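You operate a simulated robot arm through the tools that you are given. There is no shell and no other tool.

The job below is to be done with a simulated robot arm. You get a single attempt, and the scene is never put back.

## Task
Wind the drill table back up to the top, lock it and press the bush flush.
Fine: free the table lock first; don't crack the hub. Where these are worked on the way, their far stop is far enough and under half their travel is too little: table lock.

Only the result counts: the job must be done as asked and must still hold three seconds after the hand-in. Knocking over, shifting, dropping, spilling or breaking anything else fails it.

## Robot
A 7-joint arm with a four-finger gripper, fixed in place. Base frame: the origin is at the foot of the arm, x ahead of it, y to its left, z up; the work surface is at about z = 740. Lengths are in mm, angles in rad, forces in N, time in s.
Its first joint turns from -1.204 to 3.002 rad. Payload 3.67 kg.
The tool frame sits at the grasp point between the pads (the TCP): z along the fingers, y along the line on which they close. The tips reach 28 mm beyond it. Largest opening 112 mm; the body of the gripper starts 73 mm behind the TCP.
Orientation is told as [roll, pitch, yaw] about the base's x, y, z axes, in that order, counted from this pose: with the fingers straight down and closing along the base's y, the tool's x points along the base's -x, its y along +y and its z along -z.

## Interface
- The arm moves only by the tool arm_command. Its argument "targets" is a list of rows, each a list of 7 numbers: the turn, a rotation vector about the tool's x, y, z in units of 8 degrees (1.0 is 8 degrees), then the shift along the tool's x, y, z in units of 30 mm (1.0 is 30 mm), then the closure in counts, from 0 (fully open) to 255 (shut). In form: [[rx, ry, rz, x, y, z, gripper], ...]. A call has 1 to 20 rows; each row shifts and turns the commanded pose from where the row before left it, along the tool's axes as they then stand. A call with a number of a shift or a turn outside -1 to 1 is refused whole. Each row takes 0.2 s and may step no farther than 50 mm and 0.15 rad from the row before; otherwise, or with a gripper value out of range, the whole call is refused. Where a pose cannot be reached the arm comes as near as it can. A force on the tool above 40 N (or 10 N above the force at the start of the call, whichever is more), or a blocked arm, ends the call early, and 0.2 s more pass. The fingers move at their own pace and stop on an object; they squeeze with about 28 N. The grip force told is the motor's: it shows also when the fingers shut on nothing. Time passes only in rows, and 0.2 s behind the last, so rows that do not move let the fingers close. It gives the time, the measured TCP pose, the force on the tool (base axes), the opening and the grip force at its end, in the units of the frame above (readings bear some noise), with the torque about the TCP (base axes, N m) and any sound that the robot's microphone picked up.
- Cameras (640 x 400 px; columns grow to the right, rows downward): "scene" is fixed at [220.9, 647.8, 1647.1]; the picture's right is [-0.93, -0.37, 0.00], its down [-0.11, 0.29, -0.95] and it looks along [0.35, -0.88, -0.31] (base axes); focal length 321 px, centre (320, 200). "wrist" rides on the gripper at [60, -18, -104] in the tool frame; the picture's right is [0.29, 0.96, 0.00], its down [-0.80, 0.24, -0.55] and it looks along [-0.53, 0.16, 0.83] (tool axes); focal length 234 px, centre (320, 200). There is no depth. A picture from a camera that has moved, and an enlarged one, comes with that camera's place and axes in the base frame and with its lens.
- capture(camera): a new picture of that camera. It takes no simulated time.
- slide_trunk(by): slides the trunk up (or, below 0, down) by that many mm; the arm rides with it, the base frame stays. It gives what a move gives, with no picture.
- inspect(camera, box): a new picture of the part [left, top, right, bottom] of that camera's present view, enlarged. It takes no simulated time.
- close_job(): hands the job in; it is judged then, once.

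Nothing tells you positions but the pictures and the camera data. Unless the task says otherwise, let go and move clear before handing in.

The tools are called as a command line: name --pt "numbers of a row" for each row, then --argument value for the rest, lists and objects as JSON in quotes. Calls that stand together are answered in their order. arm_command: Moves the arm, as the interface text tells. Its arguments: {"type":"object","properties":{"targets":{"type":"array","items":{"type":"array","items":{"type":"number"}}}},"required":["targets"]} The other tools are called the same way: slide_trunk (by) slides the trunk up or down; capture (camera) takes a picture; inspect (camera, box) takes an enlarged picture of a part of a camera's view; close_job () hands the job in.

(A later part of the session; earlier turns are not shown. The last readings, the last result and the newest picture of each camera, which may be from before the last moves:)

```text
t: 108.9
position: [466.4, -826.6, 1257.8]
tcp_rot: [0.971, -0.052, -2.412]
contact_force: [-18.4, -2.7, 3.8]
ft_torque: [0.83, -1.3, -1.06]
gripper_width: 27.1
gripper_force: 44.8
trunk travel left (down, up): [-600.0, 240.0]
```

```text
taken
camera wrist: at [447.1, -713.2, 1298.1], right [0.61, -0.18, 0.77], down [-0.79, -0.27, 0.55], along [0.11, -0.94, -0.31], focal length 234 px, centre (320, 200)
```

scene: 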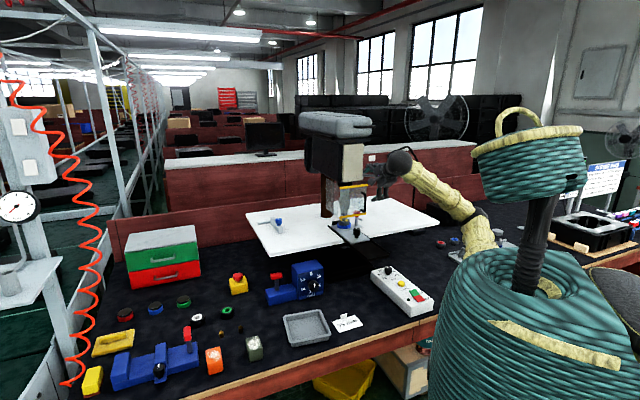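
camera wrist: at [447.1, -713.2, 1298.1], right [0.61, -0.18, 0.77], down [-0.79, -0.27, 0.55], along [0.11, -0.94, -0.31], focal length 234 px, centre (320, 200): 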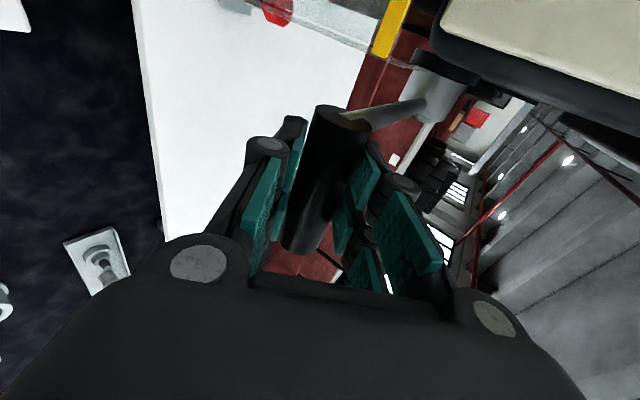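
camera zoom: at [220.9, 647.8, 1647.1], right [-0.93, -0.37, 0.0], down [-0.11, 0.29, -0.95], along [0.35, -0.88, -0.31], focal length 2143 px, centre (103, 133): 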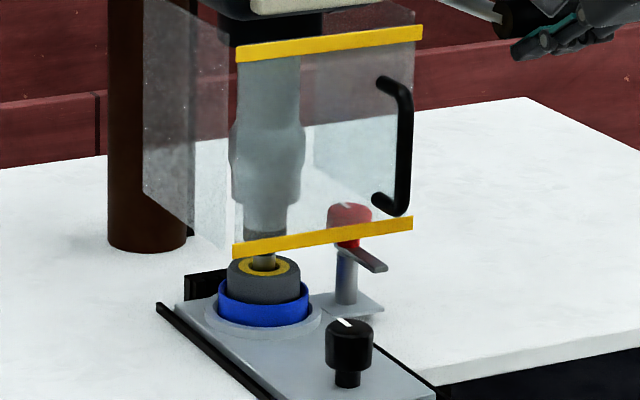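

The quill comes down about 0.5 mm per degree of lever, with little force so far. Continuing in small steps.

arm_command --pt "0 0 0 0.0 -0.175 0.175 255" --pt "0 0 0 0.0 -0.175 0.175 255"

inspect --camera "scene" --box '[335, 205, 365, 235]'

inspect --camera "scene" --box '[330, 180, 375, 240]'

```text
t: 109.5
position: [466.3, -827.6, 1245.0]
tcp_rot: [0.973, -0.053, -2.413]
contact_force: [-26.9, -2.9, 3.9]
ft_torque: [0.77, -1.5, -1.28]
gripper_width: 27.1
gripper_force: 45.0
trunk travel left (down, up): [-600.0, 240.0]
```

```text
13.33 times, centred on (350, 220) of scene
camera zoom: at [220.9, 647.8, 1647.1], right [-0.93, -0.37, 0.0], down [-0.11, 0.29, -0.95], along [0.35, -0.88, -0.31], focal length 4285 px, centre (-80, -67)
```

zoom: 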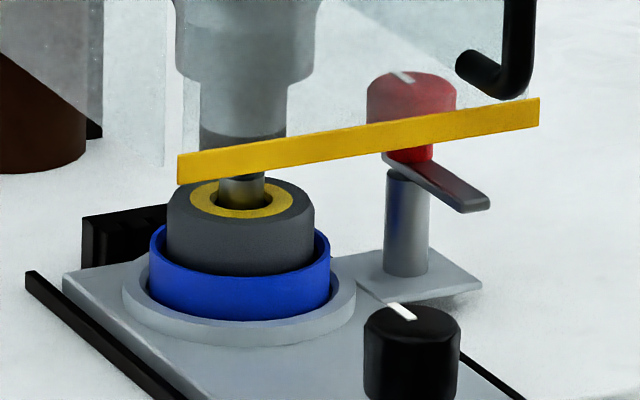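

```text
6.67 times, centred on (352, 210) of scene
camera zoom: at [220.9, 647.8, 1647.1], right [-0.93, -0.37, 0.0], down [-0.11, 0.29, -0.95], along [0.35, -0.88, -0.31], focal length 2143 px, centre (103, 133)
```

zoom: 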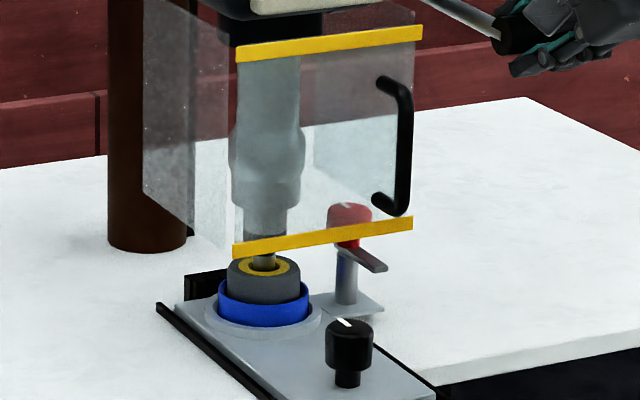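

Zoomed in I can see the bush just below the guard bar. Continuing in half-steps, with a small correction for the side load.

arm_command --pt "0 0 0 -0.08 -0.187 0.147 255" --pt "0 0 0 0 0 0 255"

inspect --camera "scene" --box '[335, 205, 365, 235]'

arm_command --pt "0 0 0 -0.04 -0.187 0.147 255" --pt "0 0 0 0 0 0 255"

inspect --camera "scene" --box '[335, 205, 365, 235]'

```text
t: 110.1
position: [467.4, -827.4, 1237.1]
tcp_rot: [0.973, -0.052, -2.413]
contact_force: [-22.6, 1.2, 0.4]
ft_torque: [0.72, -0.87, -1.45]
gripper_width: 27.4
gripper_force: 45.0
trunk travel left (down, up): [-600.0, 240.0]
```

```text
13.33 times, centred on (350, 220) of scene
camera zoom: at [220.9, 647.8, 1647.1], right [-0.93, -0.37, 0.0], down [-0.11, 0.29, -0.95], along [0.35, -0.88, -0.31], focal length 4285 px, centre (-80, -67)
```

zoom: 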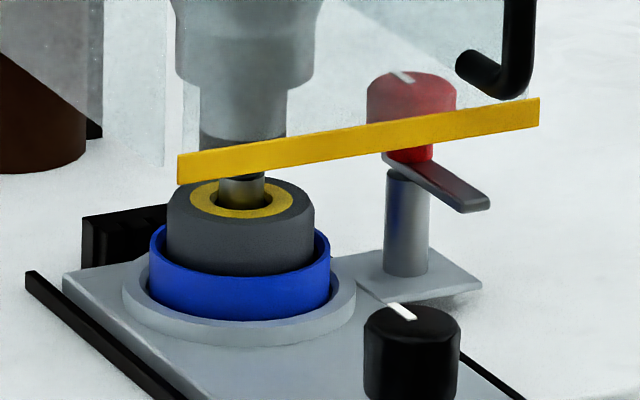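

```text
t: 110.7
position: [467.6, -829.4, 1230.6]
tcp_rot: [0.971, -0.054, -2.41]
contact_force: [-14.4, 20.1, -2.9]
ft_torque: [1.5, -1.1, -0.71]
gripper_width: 27.1
gripper_force: 45.1
trunk travel left (down, up): [-600.0, 240.0]
```

```text
13.33 times, centred on (350, 220) of scene
camera zoom: at [220.9, 647.8, 1647.1], right [-0.93, -0.37, 0.0], down [-0.11, 0.29, -0.95], along [0.35, -0.88, -0.31], focal length 4285 px, centre (-80, -67)
```

zoom: 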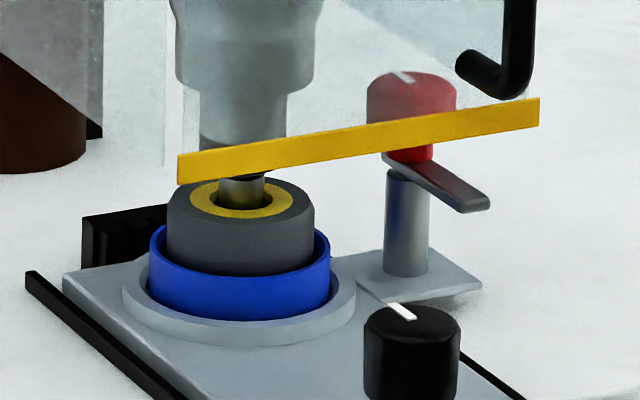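

The nose is just reaching the bush. I'll continue with slightly less forward push, checking after each step.

arm_command --pt "0 0 0 0 -0.21 0.1 255" --pt "0 0 0 0 0 0 255"

inspect --camera "scene" --box '[335, 205, 365, 235]'

arm_command --pt "0 0 0 0 -0.2 0.14 255" --pt "0 0 0 0 0 0 255"

inspect --camera "scene" --box '[335, 205, 365, 235]'

```text
t: 111.3
position: [468.6, -831.4, 1220.4]
tcp_rot: [0.971, -0.055, -2.411]
contact_force: [12.6, 4.7, 4.8]
ft_torque: [1.28, -1.8, 0.02]
gripper_width: 27.0
gripper_force: 45.6
trunk travel left (down, up): [-600.0, 240.0]
```

```text
13.33 times, centred on (350, 220) of scene
camera zoom: at [220.9, 647.8, 1647.1], right [-0.93, -0.37, 0.0], down [-0.11, 0.29, -0.95], along [0.35, -0.88, -0.31], focal length 4285 px, centre (-80, -67)
```

zoom: 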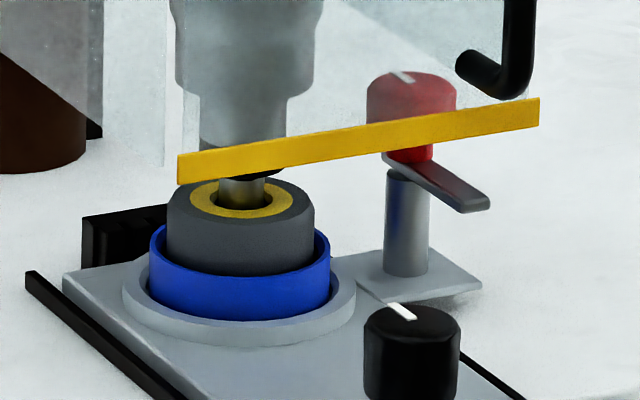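

```text
t: 111.9
position: [470.9, -830.7, 1212.8]
tcp_rot: [0.97, -0.055, -2.411]
contact_force: [24.1, 0.2, 6.8]
ft_torque: [1.2, -1.59, -0.14]
gripper_width: 27.2
gripper_force: 45.3
trunk travel left (down, up): [-600.0, 240.0]
```

```text
13.33 times, centred on (350, 220) of scene
camera zoom: at [220.9, 647.8, 1647.1], right [-0.93, -0.37, 0.0], down [-0.11, 0.29, -0.95], along [0.35, -0.88, -0.31], focal length 4285 px, centre (-80, -67)
```

zoom: 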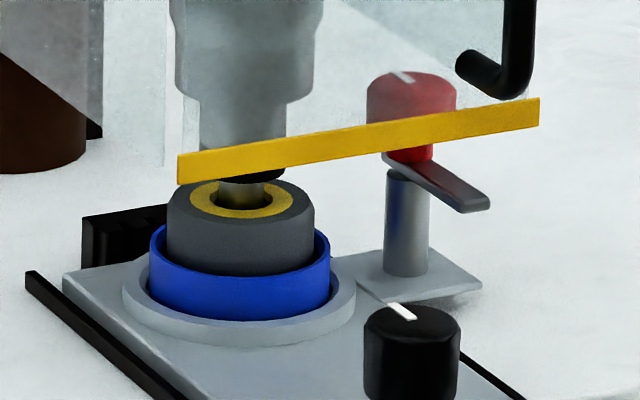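

arm_command --pt "0 0 0 0.08 -0.1 0.27 255" --pt "0 0 0 0 0 0 255"

inspect --camera "scene" --box '[335, 205, 365, 235]'

inspect --camera "scene" --box '[330, 130, 430, 210]'

```text
t: 112.5
position: [470.8, -831.6, 1207.8]
tcp_rot: [0.97, -0.053, -2.41]
contact_force: [-2.3, 11.9, 3.8]
ft_torque: [0.94, -1.19, -0.92]
gripper_width: 26.9
gripper_force: 45.2
trunk travel left (down, up): [-600.0, 240.0]
```

```text
13.33 times, centred on (350, 220) of scene
camera zoom: at [220.9, 647.8, 1647.1], right [-0.93, -0.37, 0.0], down [-0.11, 0.29, -0.95], along [0.35, -0.88, -0.31], focal length 4285 px, centre (-80, -67)
```

zoom: 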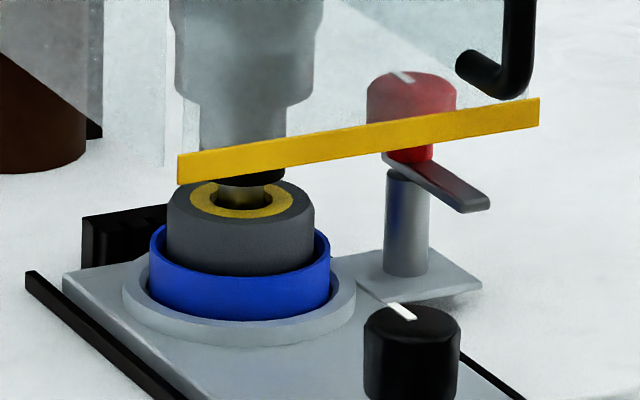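

```text
5.00 times, centred on (380, 170) of scene
camera zoom: at [220.9, 647.8, 1647.1], right [-0.93, -0.37, 0.0], down [-0.11, 0.29, -0.95], along [0.35, -0.88, -0.31], focal length 1607 px, centre (20, 350)
```

zoom: 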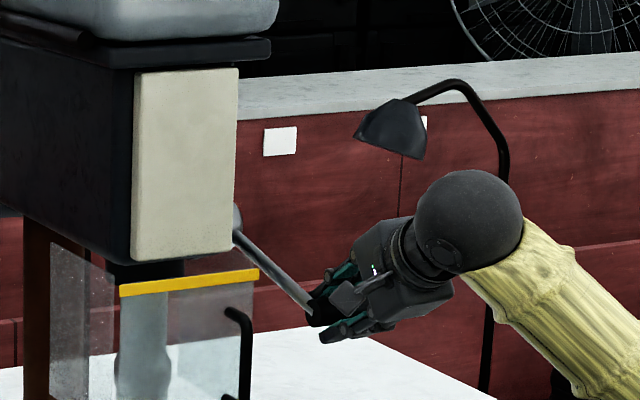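

By my estimate the nose is just touching the bush top, with about 11 mm still to press. I'll continue in small steps along the arc and watch the force.

arm_command --pt "0 0 0 0 -0.11 0.22 255" --pt "0 0 0 0 0 0 255"

inspect --camera "scene" --box '[335, 205, 365, 235]'

arm_command --pt "0 0 0 0 -0.08 0.24 255" --pt "0 0 0 0 0 0 255"

inspect --camera "scene" --box '[335, 205, 365, 235]'

```text
t: 113.1
position: [471.9, -833.0, 1201.7]
tcp_rot: [0.972, -0.055, -2.41]
contact_force: [-14.7, 26.8, -4.8]
ft_torque: [1.13, -0.97, -1.21]
gripper_width: 27.4
gripper_force: 45.8
trunk travel left (down, up): [-600.0, 240.0]
```

```text
13.33 times, centred on (350, 220) of scene
camera zoom: at [220.9, 647.8, 1647.1], right [-0.93, -0.37, 0.0], down [-0.11, 0.29, -0.95], along [0.35, -0.88, -0.31], focal length 4285 px, centre (-80, -67)
```

zoom: 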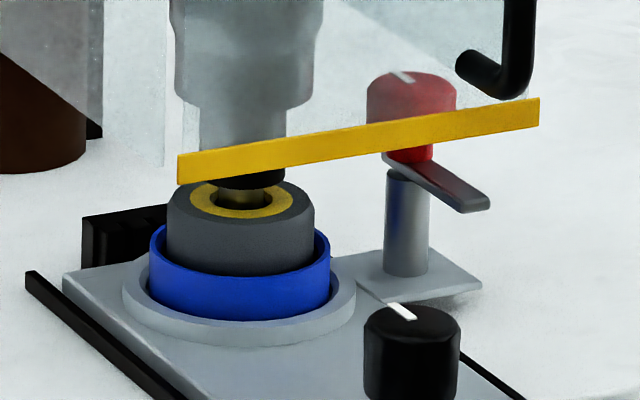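

```text
t: 113.7
position: [472.5, -838.0, 1196.3]
tcp_rot: [0.973, -0.052, -2.412]
contact_force: [-20.5, 28.2, -6.3]
ft_torque: [1.17, -0.99, -1.03]
gripper_width: 26.9
gripper_force: 45.6
trunk travel left (down, up): [-600.0, 240.0]
```

```text
13.33 times, centred on (350, 220) of scene
camera zoom: at [220.9, 647.8, 1647.1], right [-0.93, -0.37, 0.0], down [-0.11, 0.29, -0.95], along [0.35, -0.88, -0.31], focal length 4285 px, centre (-80, -67)
```

zoom: 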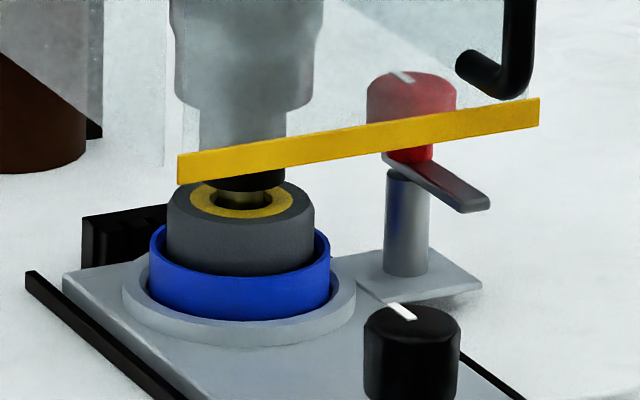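

capture --camera "wrist"

inspect --camera "scene" --box '[360, 150, 430, 210]'

```text
taken
camera wrist: at [455.2, -723.7, 1236.5], right [0.61, -0.18, 0.77], down [-0.79, -0.27, 0.55], along [0.11, -0.94, -0.31], focal length 234 px, centre (320, 200)
```

wrist: 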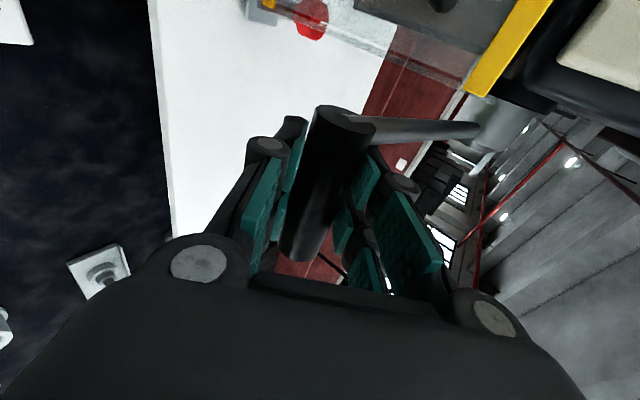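

```text
6.67 times, centred on (395, 180) of scene
camera zoom: at [220.9, 647.8, 1647.1], right [-0.93, -0.37, 0.0], down [-0.11, 0.29, -0.95], along [0.35, -0.88, -0.31], focal length 2143 px, centre (-180, 333)
```

zoom: 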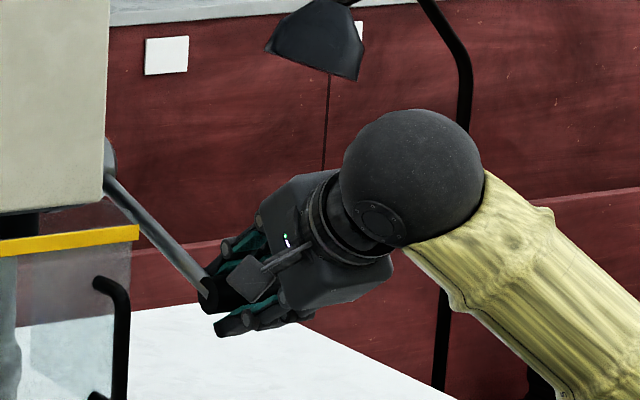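

The grip is still well centred; my arc was pushing slightly inward toward the pivot. I'll correct that and take smaller downward steps.

arm_command --pt "0 0 0 0 -0.19 0.097 255" --pt "0 0 0 0 0 0 255"

inspect --camera "scene" --box '[335, 205, 365, 235]'

arm_command --pt "0 0 0 0 -0.12 0.16 255" --pt "0 0 0 0 0 0 255"

inspect --camera "scene" --box '[335, 205, 365, 235]'

```text
t: 114.3
position: [475.4, -838.4, 1190.4]
tcp_rot: [0.972, -0.051, -2.412]
contact_force: [-1.9, 3.0, 8.3]
ft_torque: [0.77, -1.17, -1.1]
gripper_width: 27.0
gripper_force: 45.5
trunk travel left (down, up): [-600.0, 240.0]
```

```text
13.33 times, centred on (350, 220) of scene
camera zoom: at [220.9, 647.8, 1647.1], right [-0.93, -0.37, 0.0], down [-0.11, 0.29, -0.95], along [0.35, -0.88, -0.31], focal length 4285 px, centre (-80, -67)
```

zoom: 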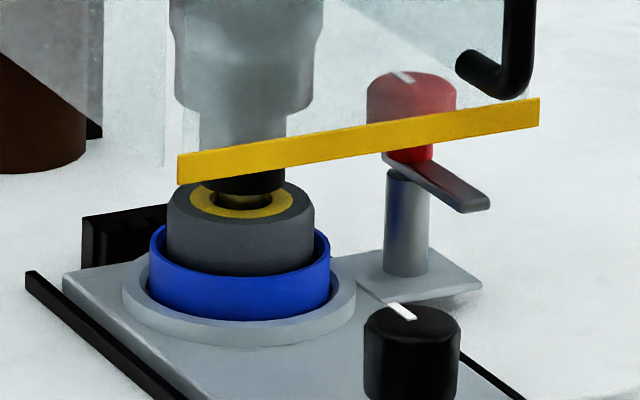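

```text
t: 114.9
position: [478.0, -839.9, 1182.9]
tcp_rot: [0.972, -0.054, -2.412]
contact_force: [4.9, -4.3, 12.9]
ft_torque: [0.88, -1.5, -0.65]
gripper_width: 27.0
gripper_force: 45.4
trunk travel left (down, up): [-600.0, 240.0]
```

```text
13.33 times, centred on (350, 220) of scene
camera zoom: at [220.9, 647.8, 1647.1], right [-0.93, -0.37, 0.0], down [-0.11, 0.29, -0.95], along [0.35, -0.88, -0.31], focal length 4285 px, centre (-80, -67)
```

zoom: 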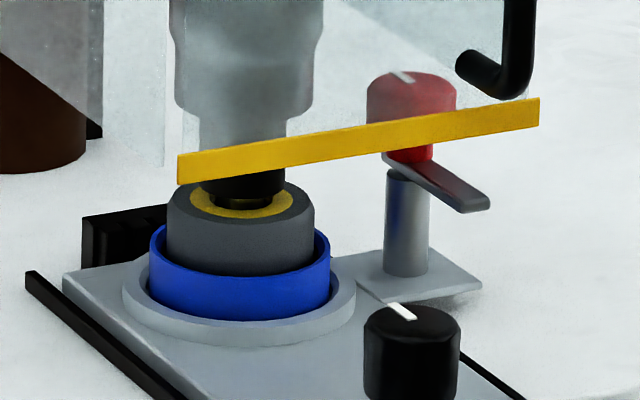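

About 5 mm to go, and the force is light. Two more small steps, each checked.

arm_command --pt "0 0 0 0 -0.042 0.166 255" --pt "0 0 0 0 0 0 255"

inspect --camera "scene" --box '[340, 210, 360, 232]'

arm_command --pt "0 0 0 0 -0.06 0.12 255" --pt "0 0 0 0 0 0 255"

inspect --camera "scene" --box '[340, 210, 360, 232]'

```text
t: 115.5
position: [479.0, -841.6, 1178.8]
tcp_rot: [0.969, -0.056, -2.412]
contact_force: [-1.4, 6.3, 6.3]
ft_torque: [1.1, -1.55, -0.52]
gripper_width: 26.9
gripper_force: 44.9
trunk travel left (down, up): [-600.0, 240.0]
```

```text
16.00 times, centred on (350, 221) of scene
camera zoom: at [220.9, 647.8, 1647.1], right [-0.93, -0.37, 0.0], down [-0.11, 0.29, -0.95], along [0.35, -0.88, -0.31], focal length 5142 px, centre (-160, -136)
```

zoom: 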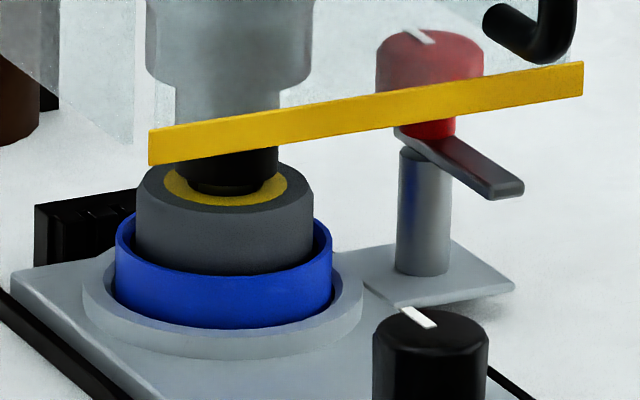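

```text
t: 116.1
position: [479.0, -843.2, 1176.5]
tcp_rot: [0.971, -0.053, -2.41]
contact_force: [-2.8, 13.1, 3.2]
ft_torque: [1.16, -1.49, -0.65]
gripper_width: 26.7
gripper_force: 45.1
trunk travel left (down, up): [-600.0, 240.0]
```

```text
16.00 times, centred on (350, 221) of scene
camera zoom: at [220.9, 647.8, 1647.1], right [-0.93, -0.37, 0.0], down [-0.11, 0.29, -0.95], along [0.35, -0.88, -0.31], focal length 5142 px, centre (-160, -136)
```

zoom: 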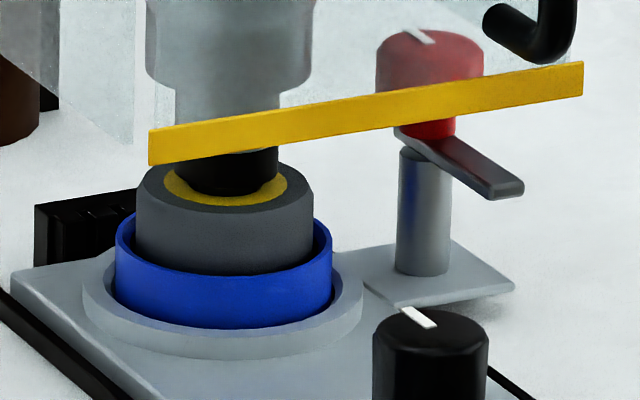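

arm_command --pt "0 0 0 0 -0.068 0.087 255" --pt "0 0 0 0 0 0 255"

arm_command --pt "0 0 0 0 -0.05 0.11 255" --pt "0 0 0 0 0 0 255"

inspect --camera "scene" --box '[340, 210, 360, 232]'

```text
t: 116.7
position: [480.8, -842.7, 1173.1]
tcp_rot: [0.969, -0.056, -2.411]
contact_force: [-1.0, 16.7, 2.5]
ft_torque: [1.21, -1.46, -0.68]
gripper_width: 27.0
gripper_force: 45.4
trunk travel left (down, up): [-600.0, 240.0]
```

```text
t: 117.3
position: [481.4, -844.9, 1169.3]
tcp_rot: [0.971, -0.054, -2.41]
contact_force: [-2.4, 27.2, -2.7]
ft_torque: [1.34, -1.5, -0.73]
gripper_width: 26.9
gripper_force: 45.0
trunk travel left (down, up): [-600.0, 240.0]
```

```text
16.00 times, centred on (350, 221) of scene
camera zoom: at [220.9, 647.8, 1647.1], right [-0.93, -0.37, 0.0], down [-0.11, 0.29, -0.95], along [0.35, -0.88, -0.31], focal length 5142 px, centre (-160, -136)
```

zoom: 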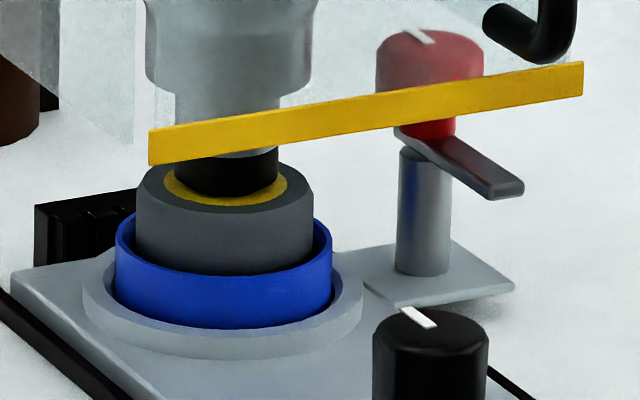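

Roughly 2 mm left. Smaller steps still.

arm_command --pt "0 0 0 0.05 -0.06 0.077 255" --pt "0 0 0 0 0 0 255"

inspect --camera "scene" --box '[340, 210, 360, 232]'

arm_command --pt "0 0 0 0.02 -0.06 0.077 255" --pt "0 0 0 0 0 0 255"

inspect --camera "scene" --box '[340, 210, 360, 232]'

```text
t: 117.9
position: [482.4, -845.5, 1166.7]
tcp_rot: [0.972, -0.053, -2.411]
contact_force: [-6.3, 23.0, -1.6]
ft_torque: [1.03, -1.19, -1.13]
gripper_width: 26.6
gripper_force: 44.8
trunk travel left (down, up): [-600.0, 240.0]
```

```text
16.00 times, centred on (350, 221) of scene
camera zoom: at [220.9, 647.8, 1647.1], right [-0.93, -0.37, 0.0], down [-0.11, 0.29, -0.95], along [0.35, -0.88, -0.31], focal length 5142 px, centre (-160, -136)
```

zoom: 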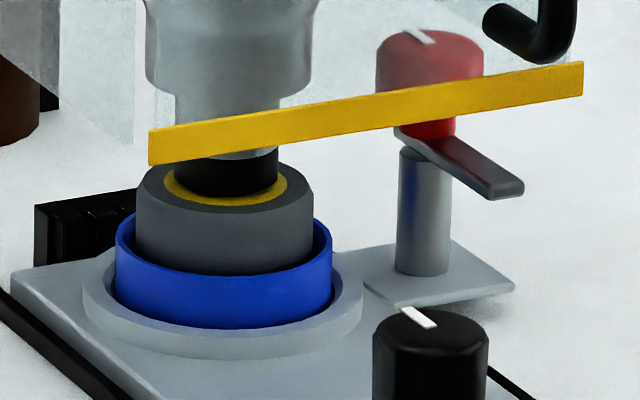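

```text
t: 118.5
position: [483.3, -847.7, 1163.3]
tcp_rot: [0.972, -0.054, -2.412]
contact_force: [-5.2, 14.8, 3.2]
ft_torque: [0.8, -1.08, -1.3]
gripper_width: 26.5
gripper_force: 44.7
trunk travel left (down, up): [-600.0, 240.0]
```

```text
16.00 times, centred on (350, 221) of scene
camera zoom: at [220.9, 647.8, 1647.1], right [-0.93, -0.37, 0.0], down [-0.11, 0.29, -0.95], along [0.35, -0.88, -0.31], focal length 5142 px, centre (-160, -136)
```

zoom: 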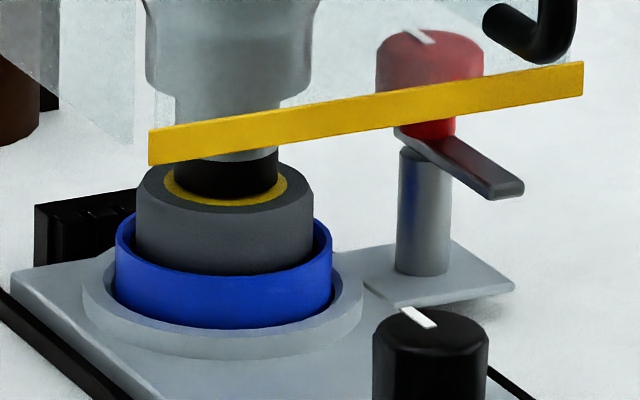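

Almost on the hub face. I'll look closer before the last bit.

inspect --camera "scene" --box '[344, 216, 356, 224]'

```text
16.00 times, centred on (350, 220) of scene
camera zoom: at [220.9, 647.8, 1647.1], right [-0.93, -0.37, 0.0], down [-0.11, 0.29, -0.95], along [0.35, -0.88, -0.31], focal length 5142 px, centre (-160, -120)
```

zoom: 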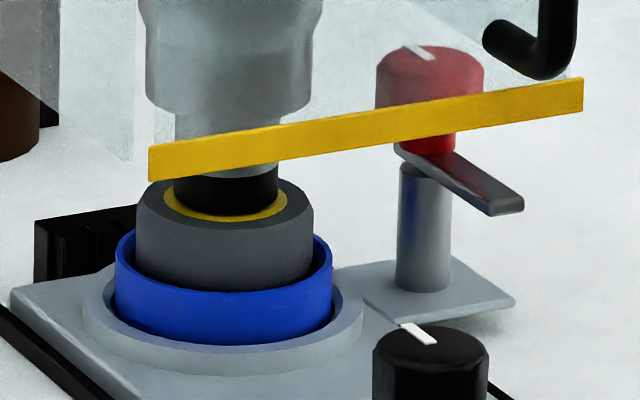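

The nose is within a fraction of a millimetre of the hub face. One very small step at a time now, watching for a jump in force.

arm_command --pt "0 0 0 0 -0.02 0.05 255" --pt "0 0 0 0 0 0 255"

inspect --camera "scene" --box '[344, 216, 356, 224]'

```text
t: 119.1
position: [483.0, -847.8, 1163.8]
tcp_rot: [0.973, -0.053, -2.412]
contact_force: [-1.7, 7.4, 8.3]
ft_torque: [0.82, -1.22, -1.15]
gripper_width: 26.9
gripper_force: 44.6
trunk travel left (down, up): [-600.0, 240.0]
```

```text
16.00 times, centred on (350, 220) of scene
camera zoom: at [220.9, 647.8, 1647.1], right [-0.93, -0.37, 0.0], down [-0.11, 0.29, -0.95], along [0.35, -0.88, -0.31], focal length 5142 px, centre (-160, -120)
```

zoom: 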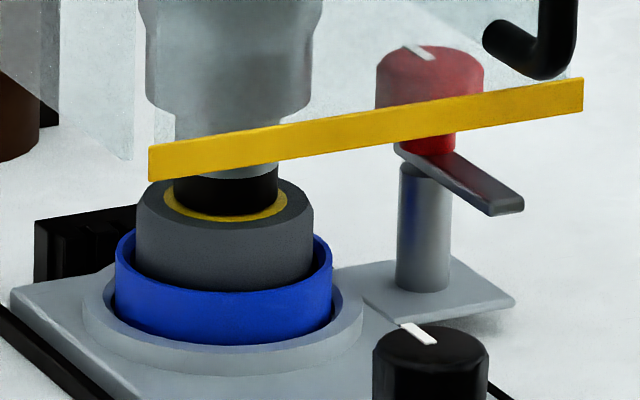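

arm_command --pt "0 0 0 0 -0.02 0.06 255" --pt "0 0 0 0 0 0 255"

inspect --camera "scene" --box '[344, 216, 356, 224]'

```text
t: 119.7
position: [485.0, -847.9, 1160.4]
tcp_rot: [0.97, -0.053, -2.409]
contact_force: [-8.0, 15.0, 0.2]
ft_torque: [1.05, -1.3, -0.91]
gripper_width: 26.7
gripper_force: 45.0
trunk travel left (down, up): [-600.0, 240.0]
```

```text
16.00 times, centred on (350, 220) of scene
camera zoom: at [220.9, 647.8, 1647.1], right [-0.93, -0.37, 0.0], down [-0.11, 0.29, -0.95], along [0.35, -0.88, -0.31], focal length 5142 px, centre (-160, -120)
```

zoom: 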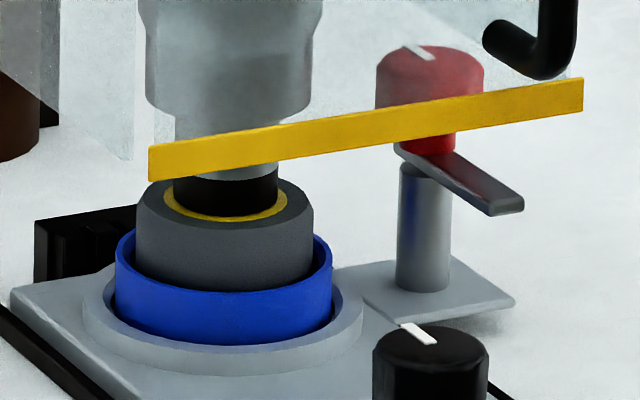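

arm_command --pt "0 0 0 0 -0.03 0.04 255" --pt "0 0 0 0 0 0 255"

inspect --camera "scene" --box '[344, 216, 356, 224]'

```text
t: 120.3
position: [486.1, -849.6, 1160.3]
tcp_rot: [0.974, -0.055, -2.41]
contact_force: [-7.0, 17.2, -0.9]
ft_torque: [1.17, -1.39, -0.65]
gripper_width: 26.4
gripper_force: 44.8
trunk travel left (down, up): [-600.0, 240.0]
```

```text
16.00 times, centred on (350, 220) of scene
camera zoom: at [220.9, 647.8, 1647.1], right [-0.93, -0.37, 0.0], down [-0.11, 0.29, -0.95], along [0.35, -0.88, -0.31], focal length 5142 px, centre (-160, -120)
```

zoom: 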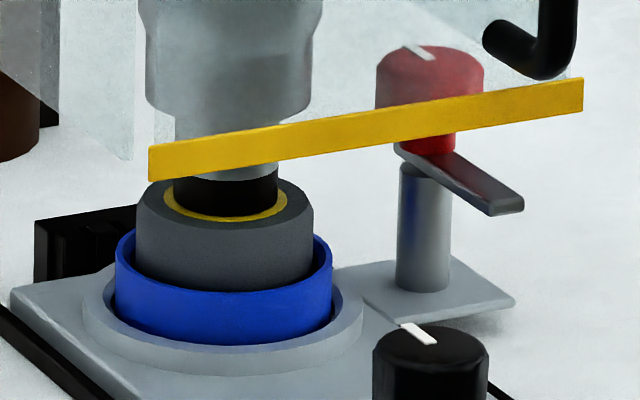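

The nose now looks seated on the hub face. I'll raise the quill partway to see whether the bush is flush.

arm_command --pt "0 0 0 0 0.0 -0.2 255" --pt "0 0 0 0 0.02 -0.2 255" --pt "0 0 0 0 0.05 -0.2 255" --pt "0 0 0 0 0.07 -0.2 255" --pt "0 0 0 0 0.1 -0.2 255"

inspect --camera "scene" --box '[344, 216, 356, 224]'

```text
t: 121.1
position: [480.4, -844.7, 1172.1]
tcp_rot: [0.978, -0.052, -2.411]
contact_force: [30.6, -11.5, 17.2]
ft_torque: [1.34, -1.34, 0.01]
gripper_width: 26.7
gripper_force: 45.1
trunk travel left (down, up): [-600.0, 240.0]
stopped in row 3: the force on the tool passed its limit at 42 N (the readings are from after the stop); the commanded pose is now the measured one
```

```text
16.00 times, centred on (350, 220) of scene
camera zoom: at [220.9, 647.8, 1647.1], right [-0.93, -0.37, 0.0], down [-0.11, 0.29, -0.95], along [0.35, -0.88, -0.31], focal length 5142 px, centre (-160, -120)
```

zoom: 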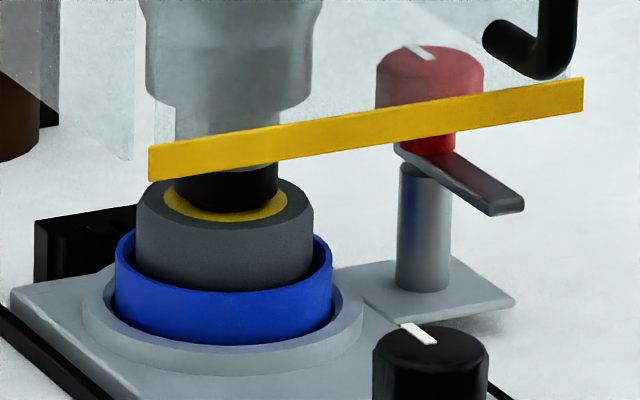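

arm_command --pt "0 0 0 0 0.15 -0.02 255" --pt "0 0 0 0 0.13 -0.12 255" --pt "0 0 0 0 0.13 -0.15 255" --pt "0 0 0 0 0.15 -0.17 255"

inspect --camera "scene" --box '[344, 216, 356, 224]'

```text
t: 122.1
position: [475.8, -839.7, 1195.7]
tcp_rot: [0.977, -0.055, -2.415]
contact_force: [-10.1, -4.0, -0.6]
ft_torque: [0.67, -0.31, -2.07]
gripper_width: 26.8
gripper_force: 45.0
trunk travel left (down, up): [-600.0, 240.0]
```

```text
16.00 times, centred on (350, 220) of scene
camera zoom: at [220.9, 647.8, 1647.1], right [-0.93, -0.37, 0.0], down [-0.11, 0.29, -0.95], along [0.35, -0.88, -0.31], focal length 5142 px, centre (-160, -120)
```

zoom: 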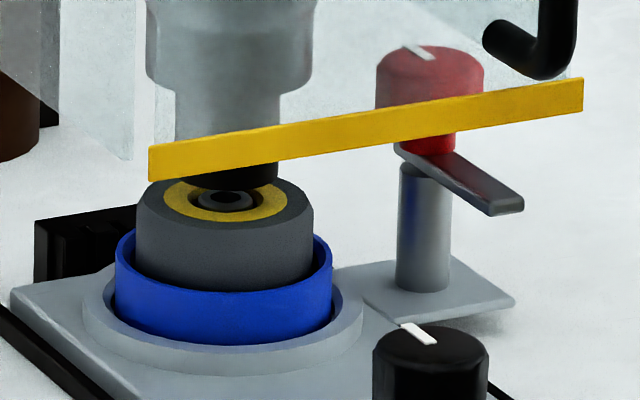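

The bush has gone down and looks level with the yellow ring. I'll raise the quill further for a clear look.

arm_command --pt "0 0 0 0 0.17 -0.15 255" --pt "0 0 0 0 0.17 -0.15 255" --pt "0 0 0 0 0.18 -0.13 255" --pt "0 0 0 0 0.18 -0.13 255"

inspect --camera "scene" --box '[344, 216, 356, 224]'

```text
t: 123.1
position: [471.3, -834.6, 1225.2]
tcp_rot: [0.981, -0.051, -2.413]
contact_force: [-27.2, -3.3, -0.7]
ft_torque: [0.79, -0.82, -1.36]
gripper_width: 26.9
gripper_force: 45.3
trunk travel left (down, up): [-600.0, 240.0]
```

```text
16.00 times, centred on (350, 220) of scene
camera zoom: at [220.9, 647.8, 1647.1], right [-0.93, -0.37, 0.0], down [-0.11, 0.29, -0.95], along [0.35, -0.88, -0.31], focal length 5142 px, centre (-160, -120)
```

zoom: 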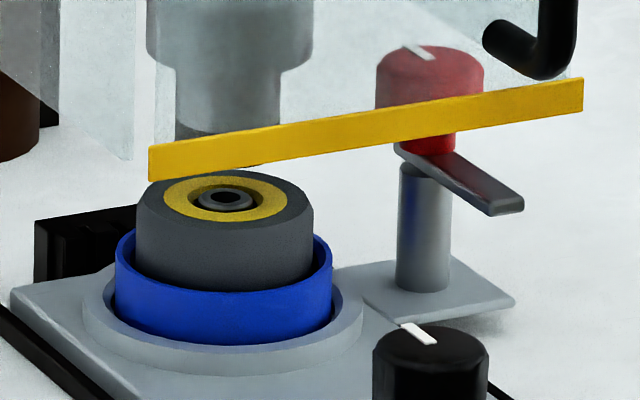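

inspect --camera "scene" --box '[347, 218, 353, 222]'

capture --camera "wrist"

```text
16.00 times, centred on (350, 220) of scene
camera zoom: at [220.9, 647.8, 1647.1], right [-0.93, -0.37, 0.0], down [-0.11, 0.29, -0.95], along [0.35, -0.88, -0.31], focal length 5142 px, centre (-160, -120)
```

zoom: 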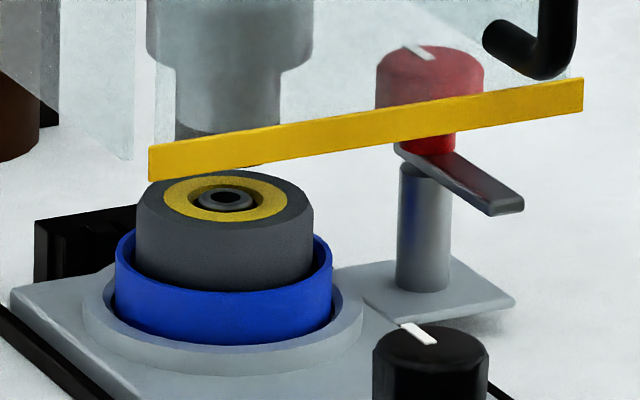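

```text
taken
camera wrist: at [453.0, -721.4, 1264.5], right [0.6, -0.18, 0.78], down [-0.79, -0.27, 0.55], along [0.11, -0.95, -0.3], focal length 234 px, centre (320, 200)
```

wrist: 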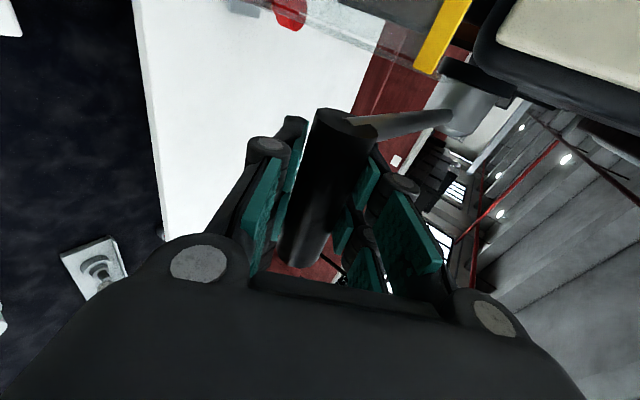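

The bush looks perhaps half a millimetre proud, and I never felt the jump that would mean the nose had seated. I'll bring the quill down again and press slightly further, carefully.

arm_command --pt "0 0 0 -0.06 -0.234 0.147 255" --pt "0 0 0 -0.03 -0.234 0.147 255" --pt "0 0 0 0 -0.234 0.147 255"

arm_command --pt "0 0 0 0 -0.154 0.215 255" --pt "0 0 0 0 -0.154 0.215 255"

arm_command --pt "0 0 0 0 -0.09 0.16 255" --pt "0 0 0 0 -0.09 0.16 255"

inspect --camera "scene" --box '[344, 216, 356, 224]'

```text
t: 123.9
position: [476.2, -837.7, 1195.5]
tcp_rot: [0.976, -0.054, -2.409]
contact_force: [32.5, -10.2, 12.0]
ft_torque: [1.36, -1.27, -0.3]
gripper_width: 26.7
gripper_force: 45.1
trunk travel left (down, up): [-600.0, 240.0]
```

```text
t: 124.4
position: [465.2, -816.8, 1208.8]
tcp_rot: [1.004, -0.067, -2.418]
contact_force: [-5.7, -1.7, 3.9]
ft_torque: [0.57, -1.1, -1.11]
gripper_width: 27.9
gripper_force: 44.9
trunk travel left (down, up): [-600.0, 240.0]
stopped in row 2: the force on the tool passed its limit at 47 N (the readings are from after the stop); the commanded pose is now the measured one
```

```text
t: 125.0
position: [472.0, -796.9, 1208.8]
tcp_rot: [1.019, -0.083, -2.413]
contact_force: [0.6, -0.9, 0.6]
ft_torque: [0.06, 0.03, 0.02]
gripper_width: 0.2
gripper_force: 35.6
trunk travel left (down, up): [-600.0, 240.0]
```

```text
16.00 times, centred on (350, 220) of scene
camera zoom: at [220.9, 647.8, 1647.1], right [-0.93, -0.37, 0.0], down [-0.11, 0.29, -0.95], along [0.35, -0.88, -0.31], focal length 5142 px, centre (-160, -120)
```

zoom: 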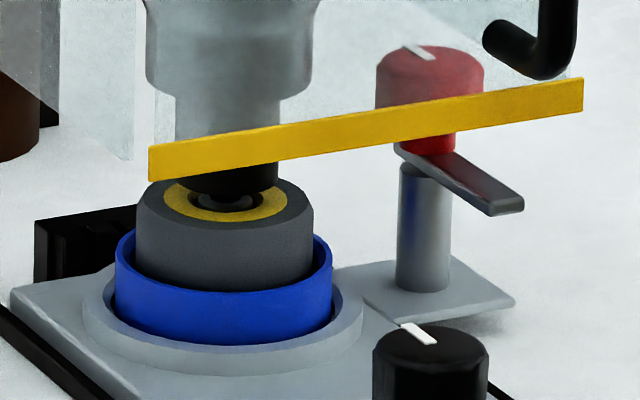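

The handle slipped out of the grip. The quill stayed where it was, so I'll look at the situation before doing anything else.

capture --camera "wrist"

inspect --camera "scene" --box '[340, 140, 440, 220]'

```text
taken
camera wrist: at [452.7, -681.4, 1243.1], right [0.6, -0.14, 0.79], down [-0.79, -0.24, 0.56], along [0.12, -0.96, -0.26], focal length 234 px, centre (320, 200)
```

wrist: 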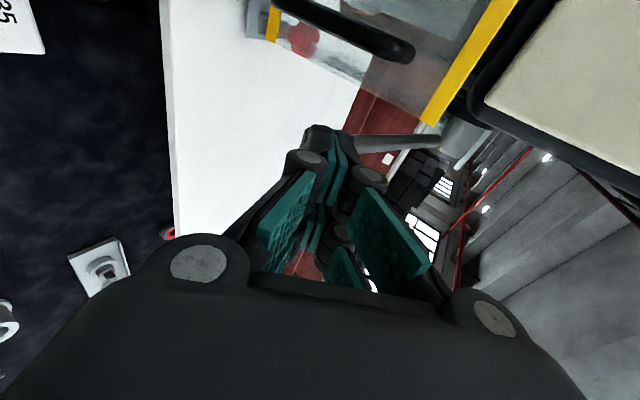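

```text
5.00 times, centred on (390, 180) of scene
camera zoom: at [220.9, 647.8, 1647.1], right [-0.93, -0.37, 0.0], down [-0.11, 0.29, -0.95], along [0.35, -0.88, -0.31], focal length 1607 px, centre (-30, 300)
```

zoom: 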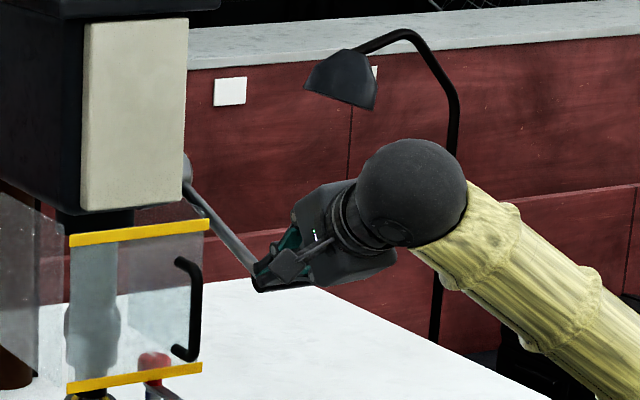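

The handle squeezed out past the fingertips. I'll open, re-centre and take it deeper in the pads.

arm_command --pt "0 0 0 0 0 -0.6 75" --pt "0 0 0 -0.4 0.1 0 75" --pt "0 0 0 -0.2 0.1 0 75"

capture --camera "wrist"

inspect --camera "scene" --box '[340, 140, 440, 220]'

```text
t: 125.8
position: [453.1, -819.3, 1212.7]
tcp_rot: [0.998, -0.071, -2.42]
contact_force: [-0.2, -0.6, 0.2]
ft_torque: [0.04, 0.0, 0.0]
gripper_width: 79.7
gripper_force: 1.0
trunk travel left (down, up): [-600.0, 240.0]
```

```text
taken
camera wrist: at [433.6, -705.5, 1250.5], right [0.6, -0.16, 0.78], down [-0.79, -0.25, 0.56], along [0.11, -0.95, -0.28], focal length 234 px, centre (320, 200)
```

wrist: 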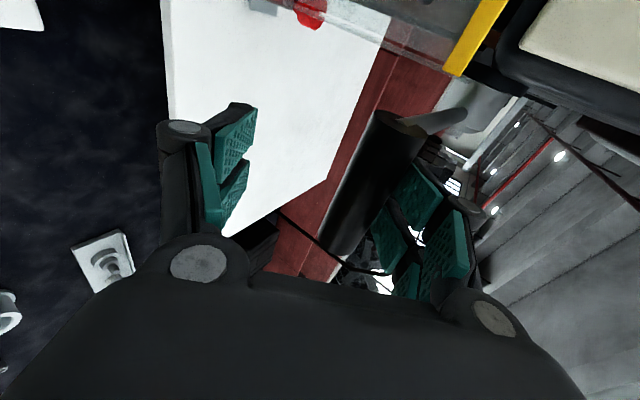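

```text
5.00 times, centred on (390, 180) of scene
camera zoom: at [220.9, 647.8, 1647.1], right [-0.93, -0.37, 0.0], down [-0.11, 0.29, -0.95], along [0.35, -0.88, -0.31], focal length 1607 px, centre (-30, 300)
```

zoom: 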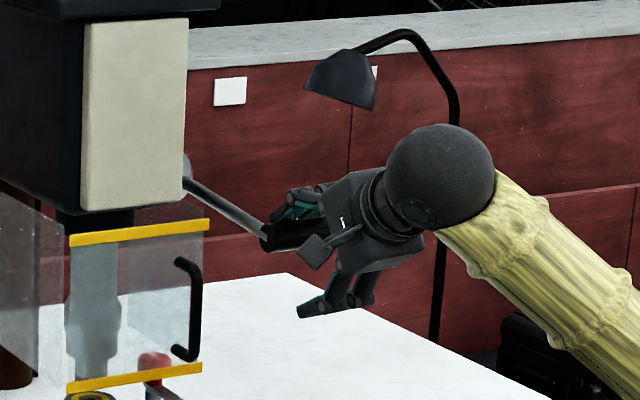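

The handle is inside the opening, near the upper finger. I'll centre on it, go slightly deeper and close.

arm_command --pt "0 0 0 0 0.45 0.1 75" --pt "0 0 0 0 0 0.4 75" --pt "0 0 0 0 0 0 75"

capture --camera "wrist"

```text
t: 126.6
position: [463.8, -827.2, 1221.7]
tcp_rot: [1.008, -0.075, -2.418]
contact_force: [-1.4, -6.3, 1.7]
ft_torque: [0.16, -0.06, -0.4]
gripper_width: 79.7
gripper_force: 0.9
trunk travel left (down, up): [-600.0, 240.0]
```

```text
taken
camera wrist: at [445.2, -712.3, 1258.1], right [0.6, -0.15, 0.79], down [-0.79, -0.25, 0.56], along [0.11, -0.96, -0.27], focal length 234 px, centre (320, 200)
```

wrist: 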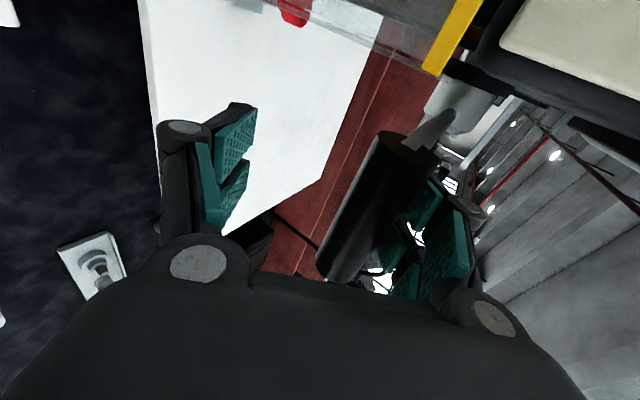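

The lever seems to spring up lightly against the upper finger, which is fine. Closing will centre it.

arm_command --pt "0 0 0 0 0.3 0 120" --pt "0 0 0 0 0 0 200" --pt "0 0 0 0 0 0 255" --pt "0 0 0 0 0 0 255"

capture --camera "wrist"

inspect --camera "scene" --box '[344, 216, 356, 224]'

```text
t: 127.6
position: [467.0, -829.0, 1230.5]
tcp_rot: [1.008, -0.073, -2.416]
contact_force: [4.6, -9.7, 4.6]
ft_torque: [1.46, -2.01, -0.83]
gripper_width: 27.7
gripper_force: 45.0
trunk travel left (down, up): [-600.0, 240.0]
```

```text
taken
camera wrist: at [449.0, -713.8, 1265.2], right [0.6, -0.15, 0.79], down [-0.79, -0.25, 0.56], along [0.11, -0.96, -0.27], focal length 234 px, centre (320, 200)
```

wrist: 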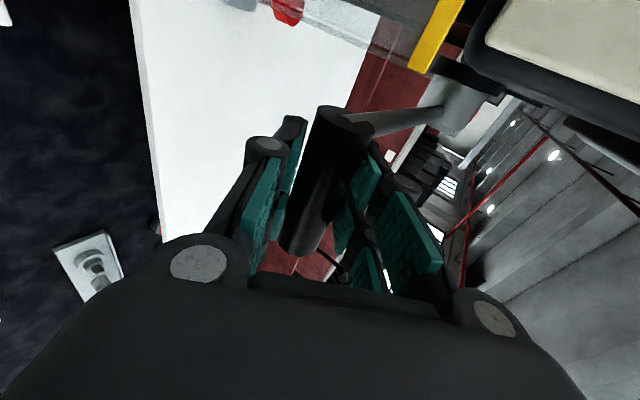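

```text
16.00 times, centred on (350, 220) of scene
camera zoom: at [220.9, 647.8, 1647.1], right [-0.93, -0.37, 0.0], down [-0.11, 0.29, -0.95], along [0.35, -0.88, -0.31], focal length 5142 px, centre (-160, -120)
```

zoom: 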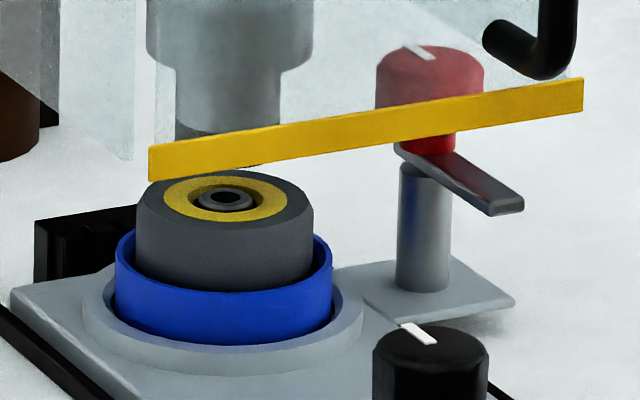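

I have the handle again. Going back down in steps, correcting by the measured force.

arm_command --pt "0 0 0 0.02 -0.138 0.17 255" --pt "0 0 0 0.02 -0.138 0.17 255" --pt "0 0 0 0 0 0 255"

arm_command --pt "0 0 0 0.02 -0.125 0.18 255" --pt "0 0 0 0.02 -0.125 0.18 255" --pt "0 0 0 0 0 0 255"

```text
t: 128.4
position: [468.2, -829.3, 1219.6]
tcp_rot: [1.007, -0.074, -2.419]
contact_force: [-5.5, -7.4, 2.2]
ft_torque: [1.45, -1.73, -0.65]
gripper_width: 27.9
gripper_force: 45.2
trunk travel left (down, up): [-600.0, 240.0]
```

```text
t: 129.2
position: [461.8, -820.7, 1218.9]
tcp_rot: [1.02, -0.075, -2.425]
contact_force: [-69.4, 13.5, -5.0]
ft_torque: [1.24, -1.82, -2.67]
gripper_width: 28.7
gripper_force: 44.8
trunk travel left (down, up): [-600.0, 240.0]
stopped in row 3: the force on the tool passed its limit at 41 N (the readings are from after the stop); the commanded pose is now the measured one
```

A hard push-back of about 69 N appeared as I moved forward, so something is blocking. I'll look before moving.

capture --camera "wrist"

inspect --camera "scene" --box '[330, 130, 450, 230]'

capture --camera "scene"

```text
taken
camera wrist: at [445.0, -706.4, 1253.7], right [0.59, -0.15, 0.79], down [-0.8, -0.24, 0.55], along [0.11, -0.96, -0.26], focal length 234 px, centre (320, 200)
```

wrist: 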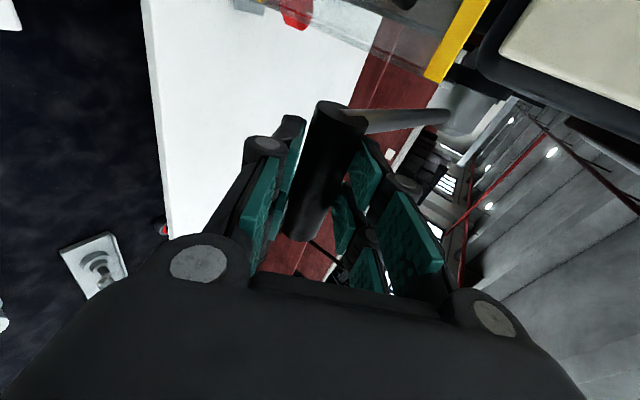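

```text
4.00 times, centred on (390, 180) of scene
camera zoom: at [220.9, 647.8, 1647.1], right [-0.93, -0.37, 0.0], down [-0.11, 0.29, -0.95], along [0.35, -0.88, -0.31], focal length 1286 px, centre (40, 280)
```

zoom: 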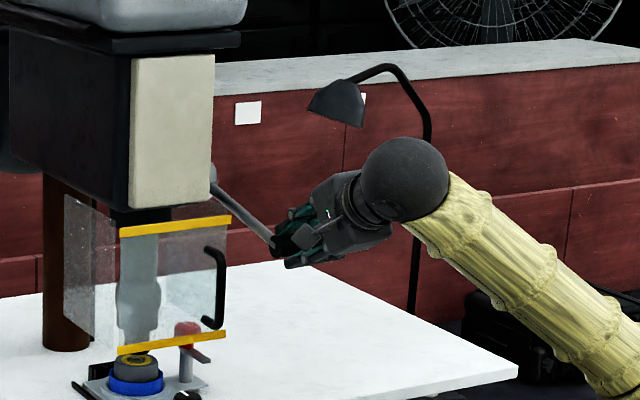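

```text
taken
```

scene: 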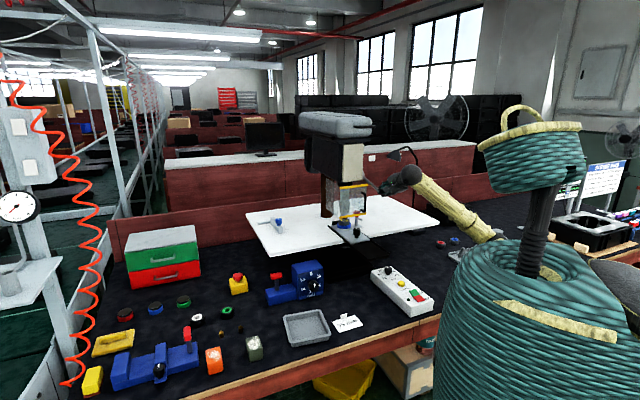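

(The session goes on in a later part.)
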